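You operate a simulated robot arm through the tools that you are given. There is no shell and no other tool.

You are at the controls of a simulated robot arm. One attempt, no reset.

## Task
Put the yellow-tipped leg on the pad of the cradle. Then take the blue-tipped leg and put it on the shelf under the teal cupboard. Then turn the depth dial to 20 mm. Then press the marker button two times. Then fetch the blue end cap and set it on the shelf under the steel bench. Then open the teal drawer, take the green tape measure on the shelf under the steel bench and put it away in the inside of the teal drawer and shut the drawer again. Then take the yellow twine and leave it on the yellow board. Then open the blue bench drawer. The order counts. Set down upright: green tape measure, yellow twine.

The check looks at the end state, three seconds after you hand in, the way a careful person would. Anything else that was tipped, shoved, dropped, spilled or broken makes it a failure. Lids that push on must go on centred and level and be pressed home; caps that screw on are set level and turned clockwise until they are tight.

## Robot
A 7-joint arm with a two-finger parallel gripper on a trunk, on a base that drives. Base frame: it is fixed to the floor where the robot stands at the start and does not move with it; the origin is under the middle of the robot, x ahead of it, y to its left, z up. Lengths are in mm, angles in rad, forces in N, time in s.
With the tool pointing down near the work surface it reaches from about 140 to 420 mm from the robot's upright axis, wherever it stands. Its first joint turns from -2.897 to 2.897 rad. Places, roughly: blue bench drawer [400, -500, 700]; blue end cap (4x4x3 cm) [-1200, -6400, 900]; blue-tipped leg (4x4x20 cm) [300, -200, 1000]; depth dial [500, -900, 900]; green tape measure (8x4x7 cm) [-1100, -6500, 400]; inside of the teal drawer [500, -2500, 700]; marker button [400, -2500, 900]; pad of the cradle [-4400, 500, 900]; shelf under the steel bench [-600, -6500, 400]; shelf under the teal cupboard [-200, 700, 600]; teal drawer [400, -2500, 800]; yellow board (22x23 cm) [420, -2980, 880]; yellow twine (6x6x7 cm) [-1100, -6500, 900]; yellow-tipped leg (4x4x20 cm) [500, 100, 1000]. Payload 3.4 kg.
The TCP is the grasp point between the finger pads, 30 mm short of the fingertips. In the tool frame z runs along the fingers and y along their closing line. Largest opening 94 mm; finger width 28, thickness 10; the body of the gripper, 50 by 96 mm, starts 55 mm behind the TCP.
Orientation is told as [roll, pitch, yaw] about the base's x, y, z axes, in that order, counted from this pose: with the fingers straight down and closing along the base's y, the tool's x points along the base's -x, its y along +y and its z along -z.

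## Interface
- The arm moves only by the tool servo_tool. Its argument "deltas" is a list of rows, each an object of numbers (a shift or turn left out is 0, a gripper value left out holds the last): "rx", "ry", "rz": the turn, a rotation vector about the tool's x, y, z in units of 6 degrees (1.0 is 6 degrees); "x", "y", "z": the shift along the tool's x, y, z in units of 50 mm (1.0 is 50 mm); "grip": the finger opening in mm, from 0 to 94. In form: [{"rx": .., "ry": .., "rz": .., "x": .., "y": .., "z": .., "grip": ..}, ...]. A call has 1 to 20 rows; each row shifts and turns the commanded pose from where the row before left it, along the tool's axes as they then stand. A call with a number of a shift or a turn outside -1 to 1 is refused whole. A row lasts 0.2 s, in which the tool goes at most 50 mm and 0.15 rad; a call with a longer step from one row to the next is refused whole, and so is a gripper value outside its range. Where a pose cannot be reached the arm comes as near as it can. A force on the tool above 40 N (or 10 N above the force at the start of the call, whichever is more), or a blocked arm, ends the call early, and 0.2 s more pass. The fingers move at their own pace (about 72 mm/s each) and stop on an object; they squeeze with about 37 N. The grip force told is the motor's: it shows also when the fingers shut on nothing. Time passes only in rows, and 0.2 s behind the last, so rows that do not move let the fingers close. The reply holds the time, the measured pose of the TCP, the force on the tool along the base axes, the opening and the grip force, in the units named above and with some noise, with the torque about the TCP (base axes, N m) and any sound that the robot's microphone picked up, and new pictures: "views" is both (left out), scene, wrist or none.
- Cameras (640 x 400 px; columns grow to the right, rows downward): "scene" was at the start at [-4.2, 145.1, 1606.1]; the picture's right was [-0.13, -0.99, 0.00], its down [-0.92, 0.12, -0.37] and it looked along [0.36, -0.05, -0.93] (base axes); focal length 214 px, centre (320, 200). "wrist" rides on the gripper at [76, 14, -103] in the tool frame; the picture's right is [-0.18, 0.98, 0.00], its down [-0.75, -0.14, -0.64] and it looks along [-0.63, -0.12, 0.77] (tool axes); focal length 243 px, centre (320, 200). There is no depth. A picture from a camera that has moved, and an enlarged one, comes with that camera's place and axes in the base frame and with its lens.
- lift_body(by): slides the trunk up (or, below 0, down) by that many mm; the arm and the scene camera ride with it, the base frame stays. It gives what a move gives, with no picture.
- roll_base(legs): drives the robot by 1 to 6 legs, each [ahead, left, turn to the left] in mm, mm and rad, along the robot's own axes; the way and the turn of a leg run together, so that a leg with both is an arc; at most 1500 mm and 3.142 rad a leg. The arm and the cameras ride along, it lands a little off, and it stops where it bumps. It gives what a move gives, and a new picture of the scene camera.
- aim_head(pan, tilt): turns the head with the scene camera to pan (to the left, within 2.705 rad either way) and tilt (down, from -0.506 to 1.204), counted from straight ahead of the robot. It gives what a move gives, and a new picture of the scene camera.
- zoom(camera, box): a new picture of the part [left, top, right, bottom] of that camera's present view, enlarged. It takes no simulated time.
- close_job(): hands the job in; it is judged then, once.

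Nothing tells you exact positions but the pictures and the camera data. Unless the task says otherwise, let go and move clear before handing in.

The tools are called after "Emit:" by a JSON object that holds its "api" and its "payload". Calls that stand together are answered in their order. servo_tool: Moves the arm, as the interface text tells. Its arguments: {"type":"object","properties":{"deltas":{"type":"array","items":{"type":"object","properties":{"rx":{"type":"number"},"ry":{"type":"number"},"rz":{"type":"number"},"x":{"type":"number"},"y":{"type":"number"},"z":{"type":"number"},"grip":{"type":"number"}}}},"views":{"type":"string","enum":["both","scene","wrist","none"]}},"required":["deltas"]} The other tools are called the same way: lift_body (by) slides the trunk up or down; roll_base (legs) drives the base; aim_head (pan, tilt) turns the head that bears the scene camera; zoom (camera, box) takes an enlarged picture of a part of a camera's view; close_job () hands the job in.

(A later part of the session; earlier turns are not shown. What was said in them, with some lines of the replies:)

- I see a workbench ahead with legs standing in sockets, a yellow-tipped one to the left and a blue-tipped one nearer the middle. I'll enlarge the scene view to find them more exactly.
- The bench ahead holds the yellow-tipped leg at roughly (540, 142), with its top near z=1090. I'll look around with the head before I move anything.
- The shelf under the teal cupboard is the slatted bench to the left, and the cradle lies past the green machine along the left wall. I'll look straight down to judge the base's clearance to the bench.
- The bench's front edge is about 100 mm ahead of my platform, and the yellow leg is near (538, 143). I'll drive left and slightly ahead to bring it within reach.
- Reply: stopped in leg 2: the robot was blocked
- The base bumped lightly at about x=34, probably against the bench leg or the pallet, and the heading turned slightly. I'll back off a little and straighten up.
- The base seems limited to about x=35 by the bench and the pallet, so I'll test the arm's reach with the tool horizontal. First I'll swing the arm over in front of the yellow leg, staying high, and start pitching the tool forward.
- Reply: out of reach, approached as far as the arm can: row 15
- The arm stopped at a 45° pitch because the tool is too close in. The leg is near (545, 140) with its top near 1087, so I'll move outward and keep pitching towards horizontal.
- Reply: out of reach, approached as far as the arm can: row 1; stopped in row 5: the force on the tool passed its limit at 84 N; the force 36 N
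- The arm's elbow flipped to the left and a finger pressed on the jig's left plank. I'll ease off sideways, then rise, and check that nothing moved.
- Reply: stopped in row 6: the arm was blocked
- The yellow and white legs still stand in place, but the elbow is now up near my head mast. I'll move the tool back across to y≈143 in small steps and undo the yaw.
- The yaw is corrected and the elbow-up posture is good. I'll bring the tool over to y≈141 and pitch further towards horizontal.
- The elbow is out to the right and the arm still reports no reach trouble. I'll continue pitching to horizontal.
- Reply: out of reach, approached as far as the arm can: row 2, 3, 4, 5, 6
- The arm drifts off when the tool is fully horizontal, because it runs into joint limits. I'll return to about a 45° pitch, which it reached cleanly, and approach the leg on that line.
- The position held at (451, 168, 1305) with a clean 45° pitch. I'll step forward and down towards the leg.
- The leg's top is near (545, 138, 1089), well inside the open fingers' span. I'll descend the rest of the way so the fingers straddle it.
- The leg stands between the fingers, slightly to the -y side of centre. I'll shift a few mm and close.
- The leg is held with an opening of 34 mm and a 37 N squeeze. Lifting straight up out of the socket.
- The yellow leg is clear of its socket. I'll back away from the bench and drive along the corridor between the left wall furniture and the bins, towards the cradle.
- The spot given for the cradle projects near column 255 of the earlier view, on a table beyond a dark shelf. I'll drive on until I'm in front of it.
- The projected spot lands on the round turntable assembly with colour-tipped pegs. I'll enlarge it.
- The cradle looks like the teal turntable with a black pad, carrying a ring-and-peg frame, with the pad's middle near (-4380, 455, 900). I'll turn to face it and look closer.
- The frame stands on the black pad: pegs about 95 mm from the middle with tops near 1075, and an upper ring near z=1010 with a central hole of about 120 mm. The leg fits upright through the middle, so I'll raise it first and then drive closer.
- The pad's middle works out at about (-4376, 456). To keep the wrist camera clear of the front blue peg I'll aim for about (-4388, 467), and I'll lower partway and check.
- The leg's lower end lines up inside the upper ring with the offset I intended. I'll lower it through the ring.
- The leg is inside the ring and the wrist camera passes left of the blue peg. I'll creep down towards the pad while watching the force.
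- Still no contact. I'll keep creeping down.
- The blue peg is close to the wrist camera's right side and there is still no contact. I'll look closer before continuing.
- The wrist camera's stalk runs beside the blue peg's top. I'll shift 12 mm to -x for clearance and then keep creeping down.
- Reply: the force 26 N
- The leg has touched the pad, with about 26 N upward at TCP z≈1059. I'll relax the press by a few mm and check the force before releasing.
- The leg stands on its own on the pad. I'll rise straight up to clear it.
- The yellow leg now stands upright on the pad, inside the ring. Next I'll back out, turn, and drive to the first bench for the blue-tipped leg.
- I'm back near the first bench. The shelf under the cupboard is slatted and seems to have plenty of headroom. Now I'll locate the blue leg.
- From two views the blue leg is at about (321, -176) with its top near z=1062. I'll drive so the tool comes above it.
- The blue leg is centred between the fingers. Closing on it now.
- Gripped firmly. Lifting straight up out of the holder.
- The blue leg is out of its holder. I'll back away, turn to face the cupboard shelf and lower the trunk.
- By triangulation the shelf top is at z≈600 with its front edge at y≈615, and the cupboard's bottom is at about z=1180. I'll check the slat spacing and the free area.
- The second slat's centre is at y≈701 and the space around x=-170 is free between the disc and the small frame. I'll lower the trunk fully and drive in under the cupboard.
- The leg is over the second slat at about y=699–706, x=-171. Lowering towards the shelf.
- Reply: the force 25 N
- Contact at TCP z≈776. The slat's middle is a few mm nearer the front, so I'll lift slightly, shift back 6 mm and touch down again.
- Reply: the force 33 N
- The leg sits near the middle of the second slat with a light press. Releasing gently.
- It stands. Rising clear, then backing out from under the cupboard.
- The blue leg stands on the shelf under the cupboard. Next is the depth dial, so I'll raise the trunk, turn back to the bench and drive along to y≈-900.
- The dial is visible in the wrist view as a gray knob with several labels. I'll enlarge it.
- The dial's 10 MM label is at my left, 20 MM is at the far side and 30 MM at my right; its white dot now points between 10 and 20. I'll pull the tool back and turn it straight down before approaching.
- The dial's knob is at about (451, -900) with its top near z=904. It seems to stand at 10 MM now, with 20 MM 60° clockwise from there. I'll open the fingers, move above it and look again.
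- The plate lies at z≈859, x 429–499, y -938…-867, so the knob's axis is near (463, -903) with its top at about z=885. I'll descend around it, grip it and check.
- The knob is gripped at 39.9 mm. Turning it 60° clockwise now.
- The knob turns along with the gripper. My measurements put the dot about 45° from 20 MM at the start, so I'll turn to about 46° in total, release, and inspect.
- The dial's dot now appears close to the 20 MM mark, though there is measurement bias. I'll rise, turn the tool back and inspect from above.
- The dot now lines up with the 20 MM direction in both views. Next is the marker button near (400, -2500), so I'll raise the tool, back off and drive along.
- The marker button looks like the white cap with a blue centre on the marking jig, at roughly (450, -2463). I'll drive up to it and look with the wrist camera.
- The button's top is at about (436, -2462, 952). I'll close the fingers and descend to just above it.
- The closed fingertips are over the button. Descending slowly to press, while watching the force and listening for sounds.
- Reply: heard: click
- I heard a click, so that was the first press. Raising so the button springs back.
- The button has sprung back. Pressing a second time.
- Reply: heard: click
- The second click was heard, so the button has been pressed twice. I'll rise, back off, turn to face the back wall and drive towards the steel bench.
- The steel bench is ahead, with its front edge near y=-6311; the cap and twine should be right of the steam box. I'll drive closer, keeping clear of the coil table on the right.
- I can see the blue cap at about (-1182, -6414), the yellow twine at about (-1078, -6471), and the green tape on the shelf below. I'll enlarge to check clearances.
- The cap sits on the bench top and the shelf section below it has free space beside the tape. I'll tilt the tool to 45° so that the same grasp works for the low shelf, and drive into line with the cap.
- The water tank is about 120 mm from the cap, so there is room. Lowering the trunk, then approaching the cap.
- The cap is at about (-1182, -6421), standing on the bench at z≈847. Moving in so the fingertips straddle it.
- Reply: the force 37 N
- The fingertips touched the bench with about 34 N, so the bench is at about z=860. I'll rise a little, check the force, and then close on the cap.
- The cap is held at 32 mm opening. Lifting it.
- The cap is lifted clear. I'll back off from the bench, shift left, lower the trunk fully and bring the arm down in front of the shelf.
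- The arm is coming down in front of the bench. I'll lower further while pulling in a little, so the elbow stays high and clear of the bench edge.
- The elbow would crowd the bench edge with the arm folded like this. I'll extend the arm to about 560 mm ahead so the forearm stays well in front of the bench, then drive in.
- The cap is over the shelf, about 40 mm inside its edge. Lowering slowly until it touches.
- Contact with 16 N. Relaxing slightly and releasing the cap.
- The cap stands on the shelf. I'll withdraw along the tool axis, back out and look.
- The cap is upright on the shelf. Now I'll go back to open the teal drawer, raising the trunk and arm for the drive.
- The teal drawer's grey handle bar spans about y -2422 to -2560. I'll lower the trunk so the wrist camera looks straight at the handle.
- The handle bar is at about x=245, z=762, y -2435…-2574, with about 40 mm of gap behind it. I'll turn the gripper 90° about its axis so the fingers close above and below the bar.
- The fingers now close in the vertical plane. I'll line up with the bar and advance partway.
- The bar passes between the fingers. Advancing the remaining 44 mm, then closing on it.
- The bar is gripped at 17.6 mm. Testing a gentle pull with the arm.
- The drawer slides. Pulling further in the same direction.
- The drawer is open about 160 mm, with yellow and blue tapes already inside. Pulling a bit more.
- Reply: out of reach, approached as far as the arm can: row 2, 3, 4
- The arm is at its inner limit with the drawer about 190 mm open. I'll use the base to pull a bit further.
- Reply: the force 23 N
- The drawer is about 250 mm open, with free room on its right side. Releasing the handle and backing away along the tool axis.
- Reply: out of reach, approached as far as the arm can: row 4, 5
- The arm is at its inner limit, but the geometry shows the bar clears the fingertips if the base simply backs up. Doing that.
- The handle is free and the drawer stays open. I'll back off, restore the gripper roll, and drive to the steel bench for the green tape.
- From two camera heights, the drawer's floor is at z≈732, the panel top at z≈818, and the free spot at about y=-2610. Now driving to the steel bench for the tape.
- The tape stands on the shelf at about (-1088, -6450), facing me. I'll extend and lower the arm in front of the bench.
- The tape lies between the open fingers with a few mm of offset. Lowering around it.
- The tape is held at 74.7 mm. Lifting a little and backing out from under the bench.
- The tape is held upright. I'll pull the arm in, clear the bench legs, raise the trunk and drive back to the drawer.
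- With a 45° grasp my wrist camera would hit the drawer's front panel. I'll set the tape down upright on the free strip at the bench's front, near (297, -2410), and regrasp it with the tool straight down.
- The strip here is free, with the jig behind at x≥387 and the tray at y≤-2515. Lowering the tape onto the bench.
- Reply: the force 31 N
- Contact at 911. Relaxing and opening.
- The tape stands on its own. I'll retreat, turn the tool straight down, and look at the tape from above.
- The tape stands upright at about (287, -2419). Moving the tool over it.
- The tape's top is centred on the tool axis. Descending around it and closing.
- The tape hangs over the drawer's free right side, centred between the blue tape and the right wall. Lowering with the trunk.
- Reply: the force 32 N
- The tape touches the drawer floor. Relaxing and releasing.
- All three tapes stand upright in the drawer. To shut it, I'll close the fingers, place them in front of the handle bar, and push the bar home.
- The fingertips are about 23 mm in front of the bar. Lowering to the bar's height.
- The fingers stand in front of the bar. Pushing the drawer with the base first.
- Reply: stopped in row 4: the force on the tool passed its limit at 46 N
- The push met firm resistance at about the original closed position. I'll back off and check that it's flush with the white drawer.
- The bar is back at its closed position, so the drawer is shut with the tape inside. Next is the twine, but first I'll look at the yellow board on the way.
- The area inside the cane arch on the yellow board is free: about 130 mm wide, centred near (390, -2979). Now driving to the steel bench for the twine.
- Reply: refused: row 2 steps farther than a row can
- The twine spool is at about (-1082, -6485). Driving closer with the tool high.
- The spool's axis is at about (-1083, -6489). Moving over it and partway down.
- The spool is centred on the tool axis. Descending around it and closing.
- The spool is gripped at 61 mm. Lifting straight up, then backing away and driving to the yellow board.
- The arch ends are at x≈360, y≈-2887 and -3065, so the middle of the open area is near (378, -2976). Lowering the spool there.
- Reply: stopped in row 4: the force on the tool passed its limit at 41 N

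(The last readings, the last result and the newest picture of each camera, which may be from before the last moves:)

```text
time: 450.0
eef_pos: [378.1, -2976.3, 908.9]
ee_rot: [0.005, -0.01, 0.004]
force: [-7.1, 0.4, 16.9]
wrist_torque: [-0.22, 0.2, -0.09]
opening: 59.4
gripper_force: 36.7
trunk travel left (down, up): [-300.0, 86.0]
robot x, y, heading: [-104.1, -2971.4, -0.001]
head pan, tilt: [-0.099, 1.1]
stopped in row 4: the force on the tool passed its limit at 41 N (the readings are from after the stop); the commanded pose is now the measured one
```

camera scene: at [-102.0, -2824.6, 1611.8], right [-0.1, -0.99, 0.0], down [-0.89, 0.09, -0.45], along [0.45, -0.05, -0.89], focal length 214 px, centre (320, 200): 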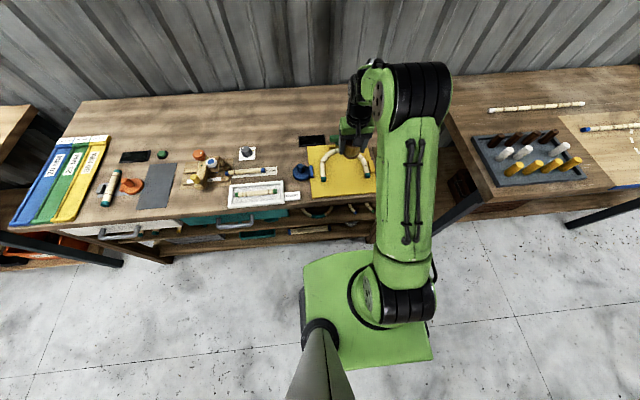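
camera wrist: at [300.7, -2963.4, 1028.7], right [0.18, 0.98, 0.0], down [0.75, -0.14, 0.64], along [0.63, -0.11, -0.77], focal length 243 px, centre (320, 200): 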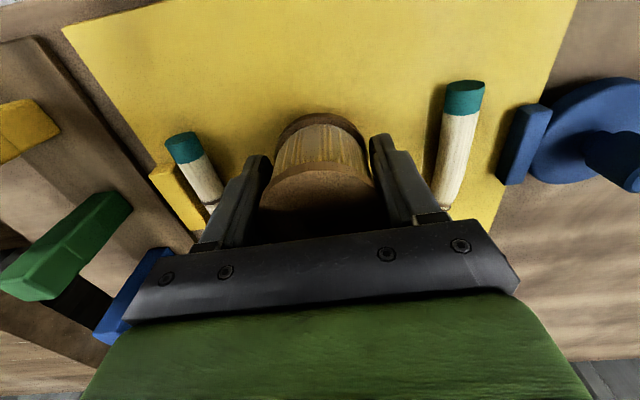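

Contact on the board. Relaxing a touch and opening.

Emit:
{"api": "servo_tool", "payload": {"deltas": [{"z": -0.02}, {"grip": 66}, {"grip": 74}, {"grip": 84}, {}], "views": "wrist"}}

```text
time: 451.2
eef_pos: [380.1, -2976.2, 907.7]
ee_rot: [0.004, -0.007, 0.004]
force: [0.2, -0.3, -0.7]
wrist_torque: [0.02, 0.01, -0.03]
opening: 84.1
gripper_force: 0.0
trunk travel left (down, up): [-300.0, 86.0]
robot x, y, heading: [-104.2, -2966.9, -0.003]
head pan, tilt: [-0.099, 1.1]
camera wrist: at [302.9, -2963.7, 1009.0], right [0.18, 0.98, 0.0], down [0.75, -0.14, 0.65], along [0.64, -0.11, -0.76], focal length 243 px, centre (320, 200)
```

wrist: 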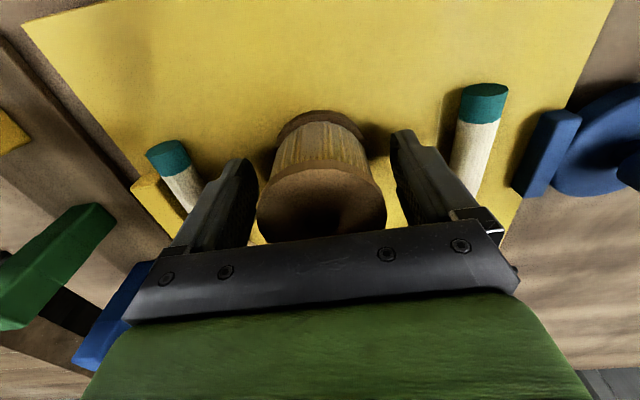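

The spool stands on the yellow board. Rising straight up clear of it, then checking.

Emit:
{"api": "servo_tool", "payload": {"deltas": [{"z": -0.3}, {"z": -0.6}, {"z": -0.8}, {"z": -0.8}, {"z": -0.8}], "views": "wrist"}}

Emit:
{"api": "zoom", "payload": {"camera": "scene", "box": [260, 110, 420, 230]}}

```text
time: 452.4
eef_pos: [378.9, -2976.5, 1072.8]
ee_rot: [0.004, -0.007, 0.005]
force: [0.2, 0.9, 0.5]
wrist_torque: [-0.01, -0.02, 0.04]
opening: 84.3
gripper_force: 0.1
trunk travel left (down, up): [-300.0, 86.0]
robot x, y, heading: [-105.0, -2973.1, 0.005]
head pan, tilt: [-0.099, 1.1]
camera wrist: at [301.5, -2963.7, 1174.2], right [0.18, 0.98, 0.0], down [0.75, -0.14, 0.65], along [0.64, -0.11, -0.76], focal length 243 px, centre (320, 200)
```

wrist: 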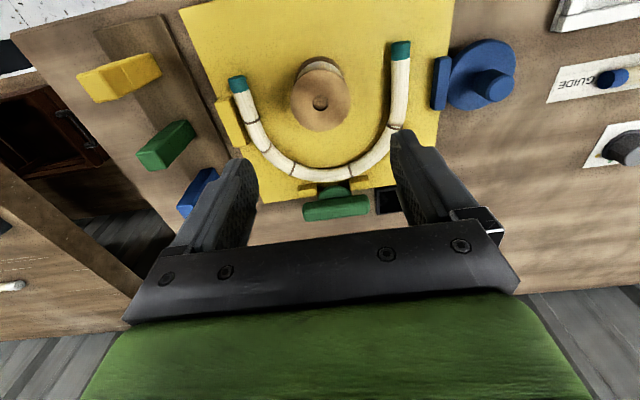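

```text
3.33 times, centred on (340, 170) of scene
camera zoom: at [-102.8, -2824.7, 1611.8], right [-0.1, -0.99, 0.0], down [-0.89, 0.09, -0.45], along [0.45, -0.05, -0.89], focal length 715 px, centre (253, 300)
```

zoom: 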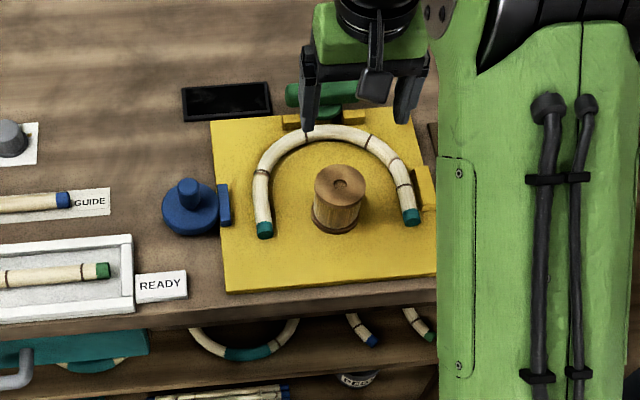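

The twine stands upright inside the arch on the yellow board. The last task is to open the blue bench drawer, so I'll back off, drive to y≈-500 and tilt the tool.

Emit:
{"api": "roll_base", "payload": {"legs": [[-285, 0, 0], [0, 1400, 0], [0, 1070, 0]]}}

Emit:
{"api": "servo_tool", "payload": {"deltas": [{"ry": -0.95}, {"ry": -0.95}, {"ry": -0.95}, {"ry": -0.95}, {"ry": -0.95}, {"ry": -0.95}, {"ry": -0.95}, {"ry": -0.95}], "views": "none"}}

Emit:
{"api": "aim_head", "payload": {"pan": 0.0, "tilt": 0.85}}

Emit:
{"api": "zoom", "payload": {"camera": "scene", "box": [220, 140, 420, 280]}}

```text
time: 466.1
eef_pos: [79.6, -471.7, 1071.9]
ee_rot: [0.004, -0.005, 0.012]
force: [0.3, 0.6, 0.1]
wrist_torque: [-0.04, 0.0, 0.0]
opening: 84.0
gripper_force: 0.1
trunk travel left (down, up): [-300.0, 86.0]
robot x, y, heading: [-403.3, -466.9, 0.005]
head pan, tilt: [-0.099, 1.1]
camera scene: at [-401.5, -323.7, 1611.7], right [-0.09, -1.0, 0.0], down [-0.89, 0.08, -0.45], along [0.45, -0.04, -0.89], focal length 214 px, centre (320, 200)
```

scene: 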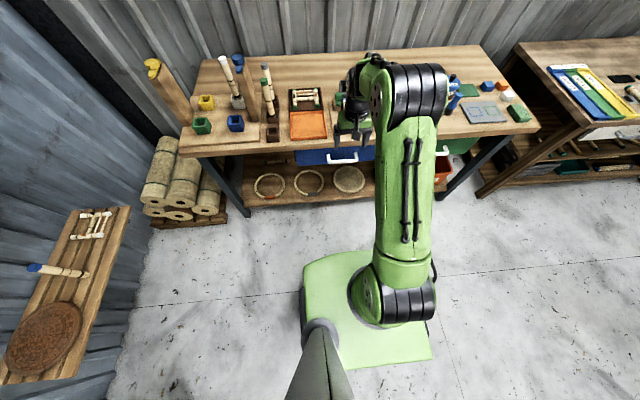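

```text
time: 467.9
eef_pos: [81.8, -472.1, 1072.4]
ee_rot: [0.003, -0.803, 0.007]
force: [0.7, -1.3, -0.2]
wrist_torque: [0.01, 0.01, 0.02]
opening: 84.0
gripper_force: 0.1
trunk travel left (down, up): [-300.0, 86.0]
robot x, y, heading: [-400.0, -469.3, 0.009]
head pan, tilt: [-0.099, 1.1]
```

```text
time: 468.7
eef_pos: [82.0, -472.2, 1072.6]
ee_rot: [0.002, -0.802, 0.009]
force: [-1.5, 0.0, 0.3]
wrist_torque: [-0.01, 0.0, 0.03]
opening: 84.2
gripper_force: 0.1
trunk travel left (down, up): [-300.0, 86.0]
robot x, y, heading: [-406.3, -470.8, 0.004]
head pan, tilt: [0.0, 0.85]
camera scene: at [-386.2, -317.8, 1629.4], right [0.01, -1.0, 0.0], down [-0.75, 0.0, -0.66], along [0.66, 0.0, -0.75], focal length 214 px, centre (320, 200)
```

scene: 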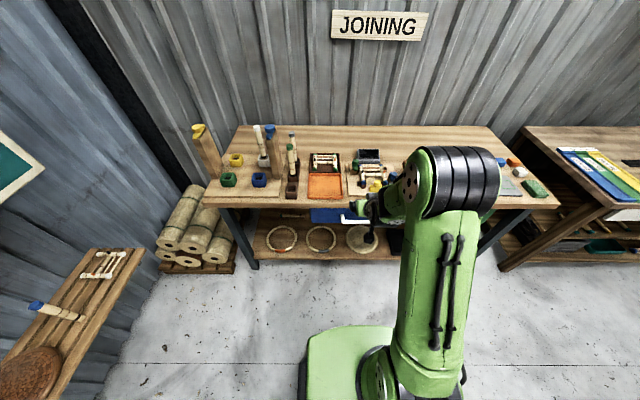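

```text
2.86 times, centred on (320, 210) of scene
camera zoom: at [-386.2, -317.8, 1629.4], right [0.01, -1.0, 0.0], down [-0.75, 0.0, -0.66], along [0.66, 0.0, -0.75], focal length 613 px, centre (320, 171)
```

zoom: 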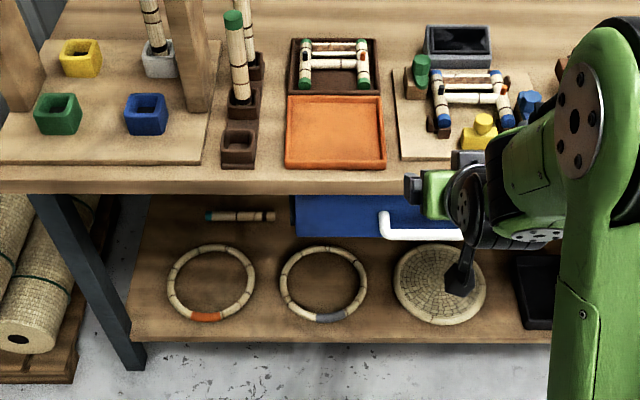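

From the perspective, the blue leg still stands on its shelf. The blue drawer has a white handle, so I'll lower the trunk and look at it with the wrist camera.

Emit:
{"api": "lift_body", "payload": {"by": -200}}

Emit:
{"api": "zoom", "payload": {"camera": "wrist", "box": [0, 0, 640, 400]}}

Emit:
{"api": "zoom", "payload": {"camera": "scene", "box": [240, 130, 420, 260]}}

```text
time: 470.9
eef_pos: [82.2, -471.9, 872.6]
ee_rot: [0.003, -0.803, 0.009]
force: [0.2, -0.1, -0.1]
wrist_torque: [-0.03, 0.03, -0.02]
opening: 83.9
gripper_force: 0.0
trunk travel left (down, up): [-100.0, 286.0]
robot x, y, heading: [-403.2, -471.3, 0.008]
head pan, tilt: [0.0, 0.85]
```

```text
1.00 times, centred on (320, 200) of wrist (not enlarged: the box is as wide or as high as the picture)
camera zoom: at [-45.8, -460.6, 887.9], right [0.12, 0.98, 0.14], down [0.06, -0.14, 0.99], along [0.99, -0.11, -0.08], focal length 243 px, centre (320, 200)
```

zoom: 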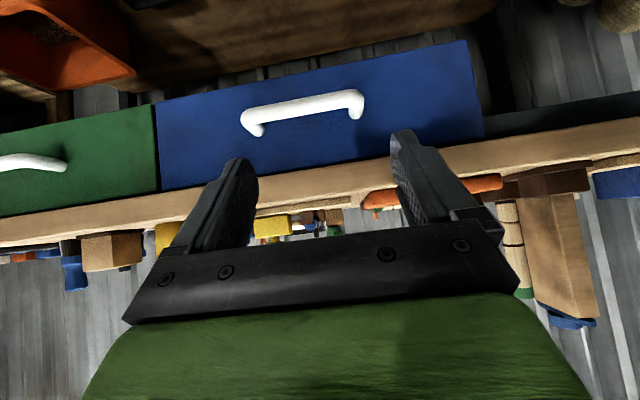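

```text
3.08 times, centred on (330, 195) of scene
camera zoom: at [-386.2, -317.8, 1429.8], right [0.01, -1.0, 0.0], down [-0.75, 0.0, -0.66], along [0.66, 0.0, -0.75], focal length 660 px, centre (289, 215)
```

zoom: 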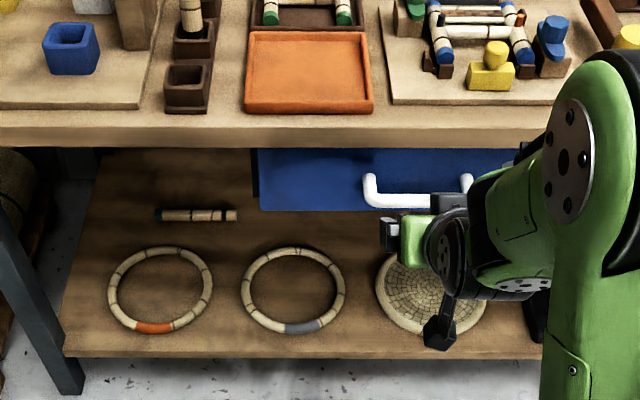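

The white handle bar spans y -428 to -573 at about x=230, z=754. I'll roll the gripper 90° and line up with it.

Emit:
{"api": "servo_tool", "payload": {"deltas": [{"rz": 1, "grip": 40}, {"rz": 1}, {"rz": 1}, {"rz": 1}, {"rz": 1}, {"rz": 1}, {"rz": 1}, {"rz": 1}, {"rz": 1}, {"rz": 1}, {"rz": 1}, {"rz": 1}, {"rz": 1}, {"rz": 1}, {"rz": 1}, {"x": -0.56, "y": 0.35}, {"z": 0.8}, {"z": 0.8}], "views": "wrist"}}

Emit:
{"api": "zoom", "payload": {"camera": "scene", "box": [280, 130, 420, 240]}}

```text
time: 474.7
eef_pos: [151.3, -499.8, 829.4]
ee_rot: [0.802, 0.004, -1.559]
force: [-0.2, 0.6, -0.3]
wrist_torque: [-0.03, 0.0, 0.0]
opening: 40.1
gripper_force: 0.0
trunk travel left (down, up): [-100.0, 286.0]
robot x, y, heading: [-404.4, -472.5, 0.009]
head pan, tilt: [0.0, 0.85]
camera wrist: at [86.9, -425.7, 909.6], right [0.68, -0.18, 0.71], down [-0.55, -0.76, 0.34], along [0.48, -0.62, -0.62], focal length 243 px, centre (320, 200)
```

wrist: 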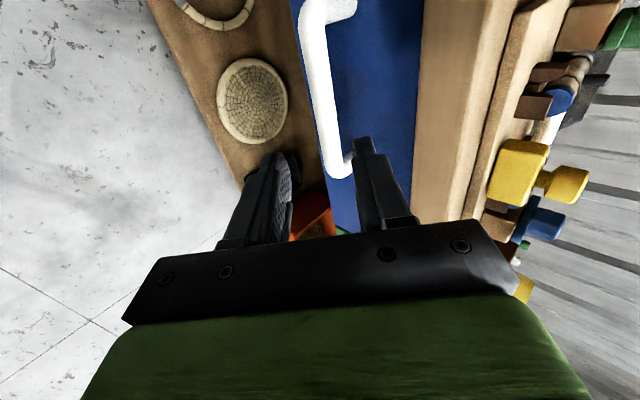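

```text
3.64 times, centred on (350, 185) of scene
camera zoom: at [-385.4, -317.9, 1429.8], right [0.01, -1.0, 0.0], down [-0.75, 0.0, -0.66], along [0.66, 0.0, -0.75], focal length 780 px, centre (211, 254)
```

zoom: 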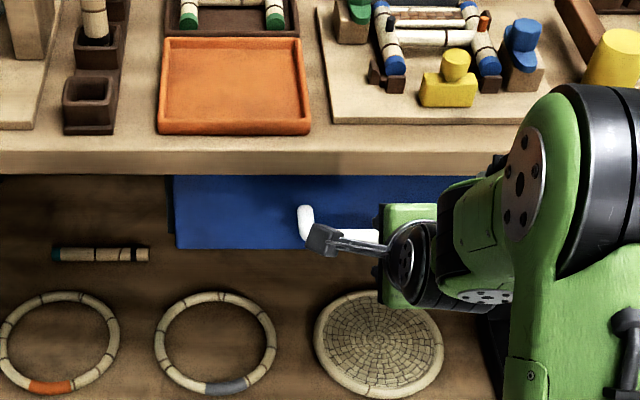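

The bar lines up between the fingers. Advancing the remaining distance and closing on it.

Emit:
{"api": "servo_tool", "payload": {"deltas": [{"z": 0.7, "y": 0.05}, {"z": 0.6}, {"z": 0.4}, {"z": 0.24}, {"grip": 0}, {"grip": 0}, {"grip": 0}], "views": "wrist"}}

```text
time: 476.3
eef_pos: [222.7, -498.3, 764.4]
ee_rot: [0.806, 0.004, -1.559]
force: [1.8, -0.5, 5.6]
wrist_torque: [-0.03, -0.25, 0.15]
opening: 19.5
gripper_force: 45.2
trunk travel left (down, up): [-100.0, 286.0]
robot x, y, heading: [-403.7, -468.6, 0.007]
head pan, tilt: [0.0, 0.85]
camera wrist: at [158.5, -423.7, 845.0], right [0.68, -0.18, 0.71], down [-0.55, -0.76, 0.34], along [0.48, -0.62, -0.62], focal length 243 px, centre (320, 200)
```

wrist: 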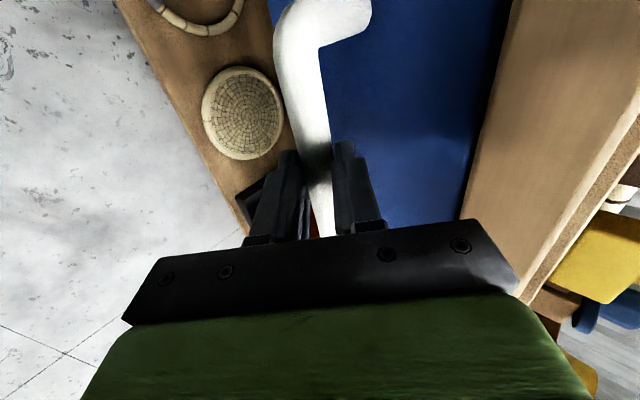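

Gripped. Pulling the drawer open with the arm.

Emit:
{"api": "servo_tool", "payload": {"deltas": [{"z": -0.144, "y": -0.139}, {"z": -0.144, "y": -0.139}, {"z": -0.288, "y": -0.278}, {"z": -0.288, "y": -0.278}, {"z": -0.288, "y": -0.278}], "views": "wrist"}}

```text
time: 477.5
eef_pos: [141.9, -497.2, 764.0]
ee_rot: [0.805, 0.002, -1.558]
force: [-2.7, 5.5, 14.7]
wrist_torque: [-0.38, -0.08, -0.21]
opening: 19.7
gripper_force: 45.0
trunk travel left (down, up): [-100.0, 286.0]
robot x, y, heading: [-401.7, -472.7, 0.005]
head pan, tilt: [0.0, 0.85]
camera wrist: at [75.5, -424.0, 845.1], right [0.68, -0.18, 0.71], down [-0.55, -0.76, 0.34], along [0.48, -0.62, -0.62], focal length 243 px, centre (320, 200)
```

wrist: 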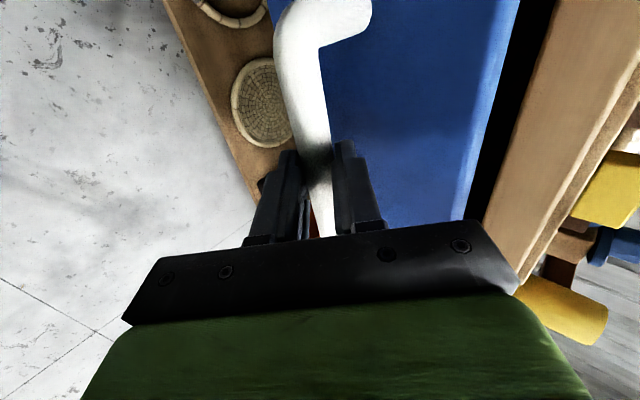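

Emit:
{"api": "servo_tool", "payload": {"deltas": [{"z": -0.316, "y": -0.249}, {"z": -0.288, "y": -0.278}, {"z": -0.288, "y": -0.278}, {"z": -0.288, "y": -0.278}, {"z": -0.288, "y": -0.278}, {"z": -0.144, "y": -0.139}], "views": "both"}}

```text
time: 478.9
eef_pos: [31.7, -497.9, 763.4]
ee_rot: [0.799, 0.004, -1.557]
force: [0.7, 14.5, -7.7]
wrist_torque: [0.4, 0.11, 0.55]
opening: 19.8
gripper_force: 45.3
trunk travel left (down, up): [-100.0, 286.0]
robot x, y, heading: [-404.9, -468.3, 0.006]
head pan, tilt: [0.0, 0.85]
camera scene: at [-385.3, -315.8, 1429.5], right [0.01, -1.0, 0.0], down [-0.75, -0.01, -0.66], along [0.66, 0.0, -0.75], focal length 214 px, centre (320, 200)
camera wrist: at [-32.6, -424.2, 845.6], right [0.69, -0.18, 0.7], down [-0.55, -0.76, 0.34], along [0.48, -0.62, -0.62], focal length 243 px, centre (320, 200)
```

scene: 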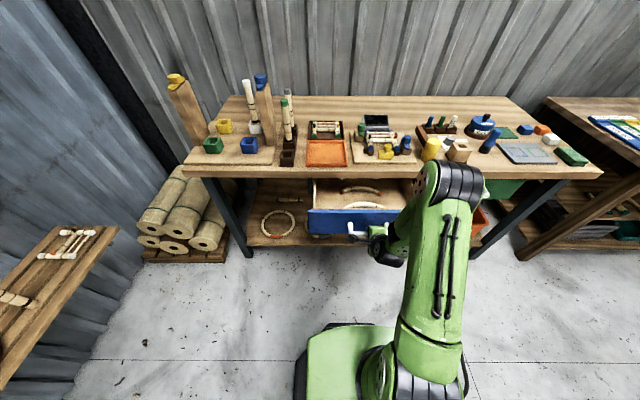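
wrist: 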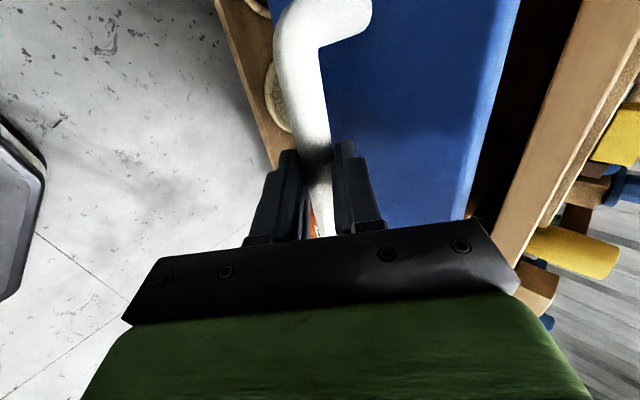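

The drawer is about 190 mm open. Pulling further with the base.

Emit:
{"api": "roll_base", "payload": {"legs": [[-70, 0, 0]]}}

Emit:
{"api": "zoom", "payload": {"camera": "scene", "box": [260, 130, 440, 270]}}

```text
time: 479.9
eef_pos: [-38.0, -497.7, 764.0]
ee_rot: [0.801, 0.004, -1.557]
force: [1.3, 20.8, -15.9]
wrist_torque: [0.64, 0.13, 0.66]
opening: 19.7
gripper_force: 45.0
trunk travel left (down, up): [-100.0, 286.0]
robot x, y, heading: [-472.4, -471.2, 0.001]
head pan, tilt: [0.0, 0.85]
camera scene: at [-456.2, -315.6, 1429.4], right [0.01, -1.0, 0.0], down [-0.75, -0.01, -0.66], along [0.66, 0.0, -0.75], focal length 214 px, centre (320, 200)
```

scene: 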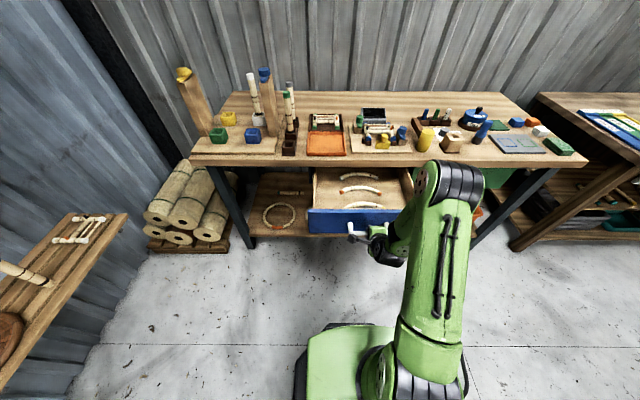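

```text
2.86 times, centred on (350, 200) of scene
camera zoom: at [-456.2, -315.6, 1429.4], right [0.01, -1.0, 0.0], down [-0.75, -0.01, -0.66], along [0.66, 0.0, -0.75], focal length 613 px, centre (234, 200)
```

zoom: 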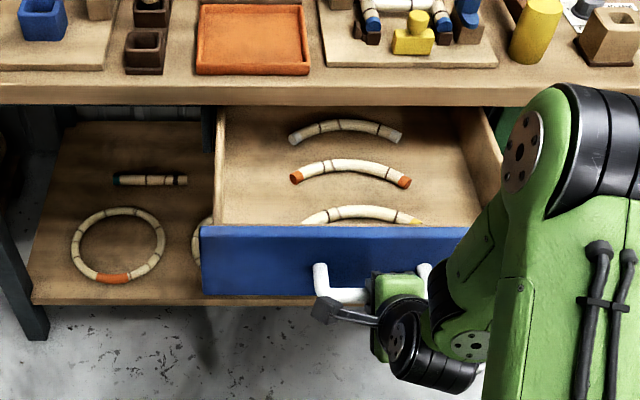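

The drawer is about 260 mm open. I'll try a little more, gently.

Emit:
{"api": "roll_base", "payload": {"legs": [[-30, 0, 0]]}}

Emit:
{"api": "zoom", "payload": {"camera": "wrist", "box": [0, 0, 640, 400]}}

```text
time: 480.7
eef_pos: [-68.5, -497.8, 765.0]
ee_rot: [0.801, 0.007, -1.555]
force: [1.9, 6.0, -5.3]
wrist_torque: [0.26, -0.07, 0.5]
opening: 19.8
gripper_force: 44.8
trunk travel left (down, up): [-100.0, 286.0]
robot x, y, heading: [-505.3, -469.9, 0.003]
head pan, tilt: [0.0, 0.85]
camera scene: at [-487.2, -317.5, 1429.7], right [0.01, -1.0, 0.0], down [-0.75, -0.01, -0.66], along [0.66, 0.0, -0.75], focal length 214 px, centre (320, 200)
```

scene: 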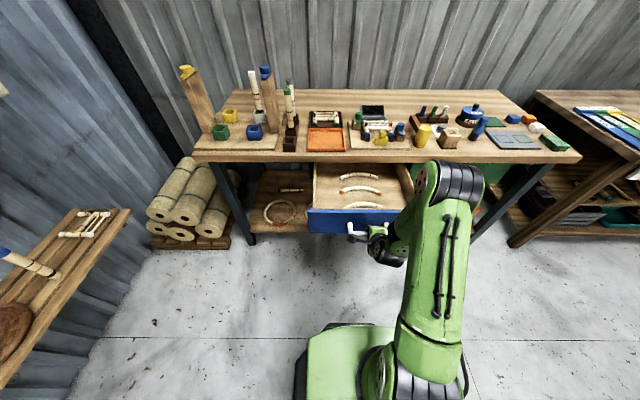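

```text
1.00 times, centred on (320, 200) of wrist (not enlarged: the box is as wide or as high as the picture)
camera zoom: at [-133.7, -424.8, 845.9], right [0.69, -0.18, 0.7], down [-0.55, -0.76, 0.34], along [0.48, -0.62, -0.62], focal length 243 px, centre (320, 200)
```

zoom: 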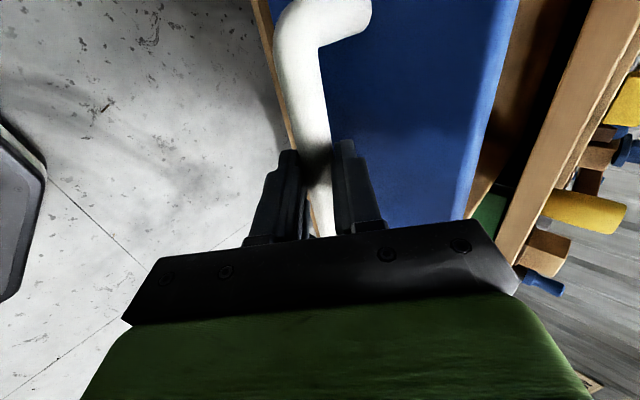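

The drawer is about 290 mm open. Releasing and withdrawing along the tool axis.

Emit:
{"api": "servo_tool", "payload": {"deltas": [{"grip": 32}, {"grip": 46}, {}, {"z": -0.4}, {"z": -0.4}], "views": "wrist"}}

```text
time: 481.9
eef_pos: [-98.7, -500.2, 792.7]
ee_rot: [0.801, 0.009, -1.557]
force: [0.2, -0.6, -0.1]
wrist_torque: [-0.02, -0.02, -0.02]
opening: 46.0
gripper_force: 0.0
trunk travel left (down, up): [-100.0, 286.0]
robot x, y, heading: [-507.8, -469.6, 0.008]
head pan, tilt: [0.0, 0.85]
camera wrist: at [-162.6, -426.2, 874.2], right [0.69, -0.18, 0.7], down [-0.55, -0.76, 0.34], along [0.48, -0.62, -0.62], focal length 243 px, centre (320, 200)
```

wrist: 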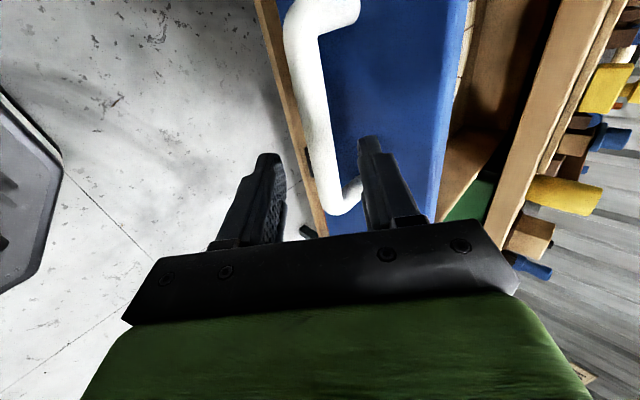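

Emit:
{"api": "roll_base", "payload": {"legs": [[-200, 0, 0]]}}

Emit:
{"api": "lift_body", "payload": {"by": 200}}

Emit:
{"api": "aim_head", "payload": {"pan": 0.25, "tilt": 0.65}}

Emit:
{"api": "zoom", "payload": {"camera": "scene", "box": [220, 120, 440, 260]}}

Emit:
{"api": "aim_head", "payload": {"pan": 1.0, "tilt": 0.65}}

Emit:
{"api": "aim_head", "payload": {"pan": -0.9, "tilt": 0.55}}

```text
time: 483.5
eef_pos: [-296.0, -500.7, 793.4]
ee_rot: [0.8, 0.008, -1.557]
force: [0.2, 0.2, 0.4]
wrist_torque: [-0.02, -0.02, 0.02]
opening: 45.9
gripper_force: 0.0
trunk travel left (down, up): [-100.0, 286.0]
robot x, y, heading: [-699.9, -471.5, 0.005]
head pan, tilt: [0.0, 0.85]
camera scene: at [-686.4, -319.6, 1429.8], right [0.01, -1.0, 0.0], down [-0.75, 0.0, -0.66], along [0.66, 0.0, -0.75], focal length 214 px, centre (320, 200)
```

scene: 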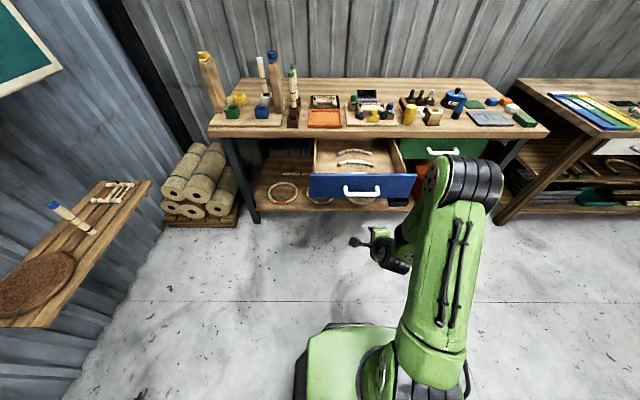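

```text
time: 485.7
eef_pos: [-295.1, -501.5, 993.3]
ee_rot: [0.799, 0.005, -1.556]
force: [0.6, 0.5, 0.9]
wrist_torque: [-0.03, 0.01, 0.02]
opening: 46.1
gripper_force: 0.0
trunk travel left (down, up): [-300.0, 86.0]
robot x, y, heading: [-701.3, -471.1, 0.007]
head pan, tilt: [0.0, 0.85]
```

```text
time: 486.5
eef_pos: [-294.1, -502.2, 992.7]
ee_rot: [0.799, 0.007, -1.555]
force: [-0.1, 0.4, 0.1]
wrist_torque: [0.0, -0.03, 0.0]
opening: 46.0
gripper_force: 0.0
trunk travel left (down, up): [-300.0, 86.0]
robot x, y, heading: [-699.2, -470.5, 0.005]
head pan, tilt: [0.25, 0.649]
camera scene: at [-679.4, -298.2, 1646.1], right [0.25, -0.97, 0.0], down [-0.59, -0.15, -0.8], along [0.77, 0.2, -0.61], focal length 214 px, centre (320, 200)
```

scene: 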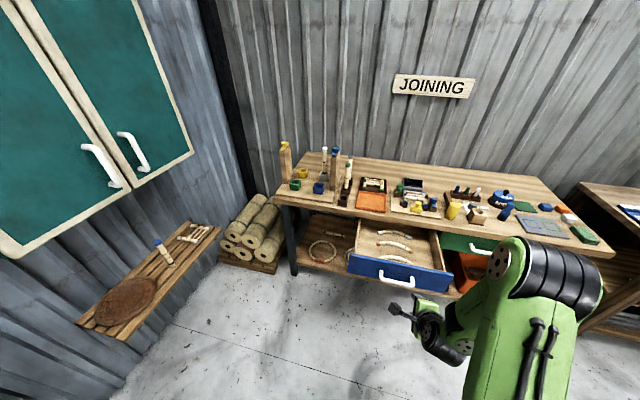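

```text
2.86 times, centred on (330, 190) of scene
camera zoom: at [-679.4, -298.2, 1646.1], right [0.25, -0.97, 0.0], down [-0.59, -0.15, -0.8], along [0.77, 0.2, -0.61], focal length 613 px, centre (291, 229)
```

zoom: 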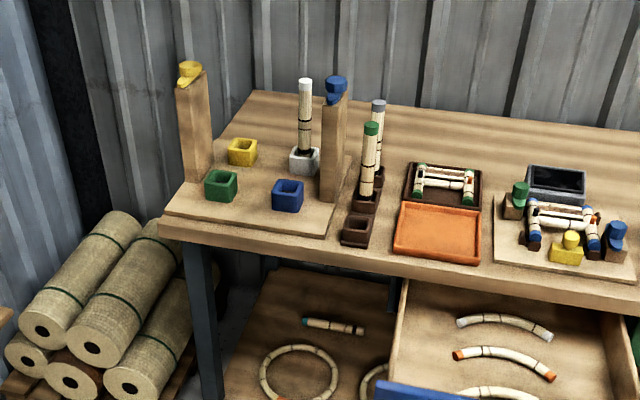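

```text
time: 487.6
eef_pos: [-296.0, -501.4, 992.2]
ee_rot: [0.8, 0.007, -1.557]
force: [1.1, -0.3, -0.7]
wrist_torque: [0.0, 0.05, -0.02]
opening: 46.0
gripper_force: 0.1
trunk travel left (down, up): [-300.0, 86.0]
robot x, y, heading: [-704.2, -474.2, 0.004]
head pan, tilt: [1.0, 0.649]
camera scene: at [-716.7, -246.8, 1646.1], right [0.84, -0.54, 0.0], down [-0.32, -0.51, -0.8], along [0.43, 0.67, -0.6], focal length 214 px, centre (320, 200)
```

scene: 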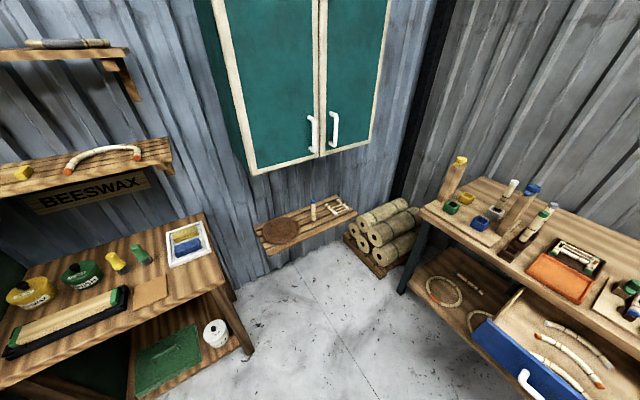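

```text
time: 489.4
eef_pos: [-296.5, -500.8, 992.8]
ee_rot: [0.802, 0.007, -1.558]
force: [0.3, 0.3, 0.0]
wrist_torque: [0.0, 0.01, -0.03]
opening: 46.0
gripper_force: 0.0
trunk travel left (down, up): [-300.0, 86.0]
robot x, y, heading: [-699.5, -475.3, 0.007]
head pan, tilt: [-0.901, 0.55]
camera scene: at [-707.1, -390.1, 1654.9], right [-0.78, -0.63, 0.0], down [-0.33, 0.41, -0.85], along [0.53, -0.67, -0.52], focal length 214 px, centre (320, 200)
```

scene: 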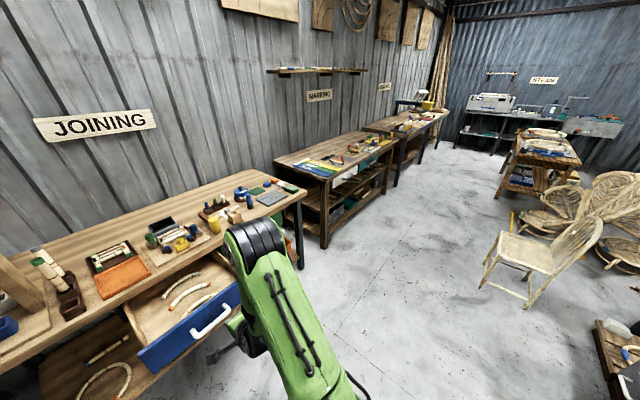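

The blue drawer stands open, the blue leg stands on the shelf, and everything else visible is in place. I last saw the cap, the tape in the shut drawer, the twine, the dial and the cradle leg as intended. The gripper is empty and clear, so I'm handing in.

Emit:
{"api": "close_job", "payload": {}}

```text
The job is handed in.
```

All eight tasks are done in the order you gave, and the job is handed in. Here is how each one stood when I last looked:

1. **Yellow-tipped leg:** standing upright on the black pad of the cradle, inside the ring frame. I did not go back to re-check it at the end.
2. **Blue-tipped leg:** standing upright on the slatted shelf under the teal cupboard, and still standing in the final view.
3. **Depth dial:** its white dot lines up with 20 MM.
4. **Marker button:** pressed twice, with one click heard each time.
5. **Blue end cap:** standing on the shelf under the steel bench.
6. **Green tape measure:** upright in the teal drawer beside the yellow and blue tapes. The drawer is shut; its handle measured within about 2 mm of where it started. On the way I set the tape down briefly on the bench front to change my grip.
7. **Yellow twine:** upright on the yellow board, inside the cane arch.
8. **Blue bench drawer:** pulled open about 290 mm.

There were two unplanned contacts early on. The base bumped lightly against the first bench or the roll pallet. A finger also pressed on the left plank of the leg jig with up to 84 N when the elbow flipped. Nothing looked moved afterwards in the pictures.
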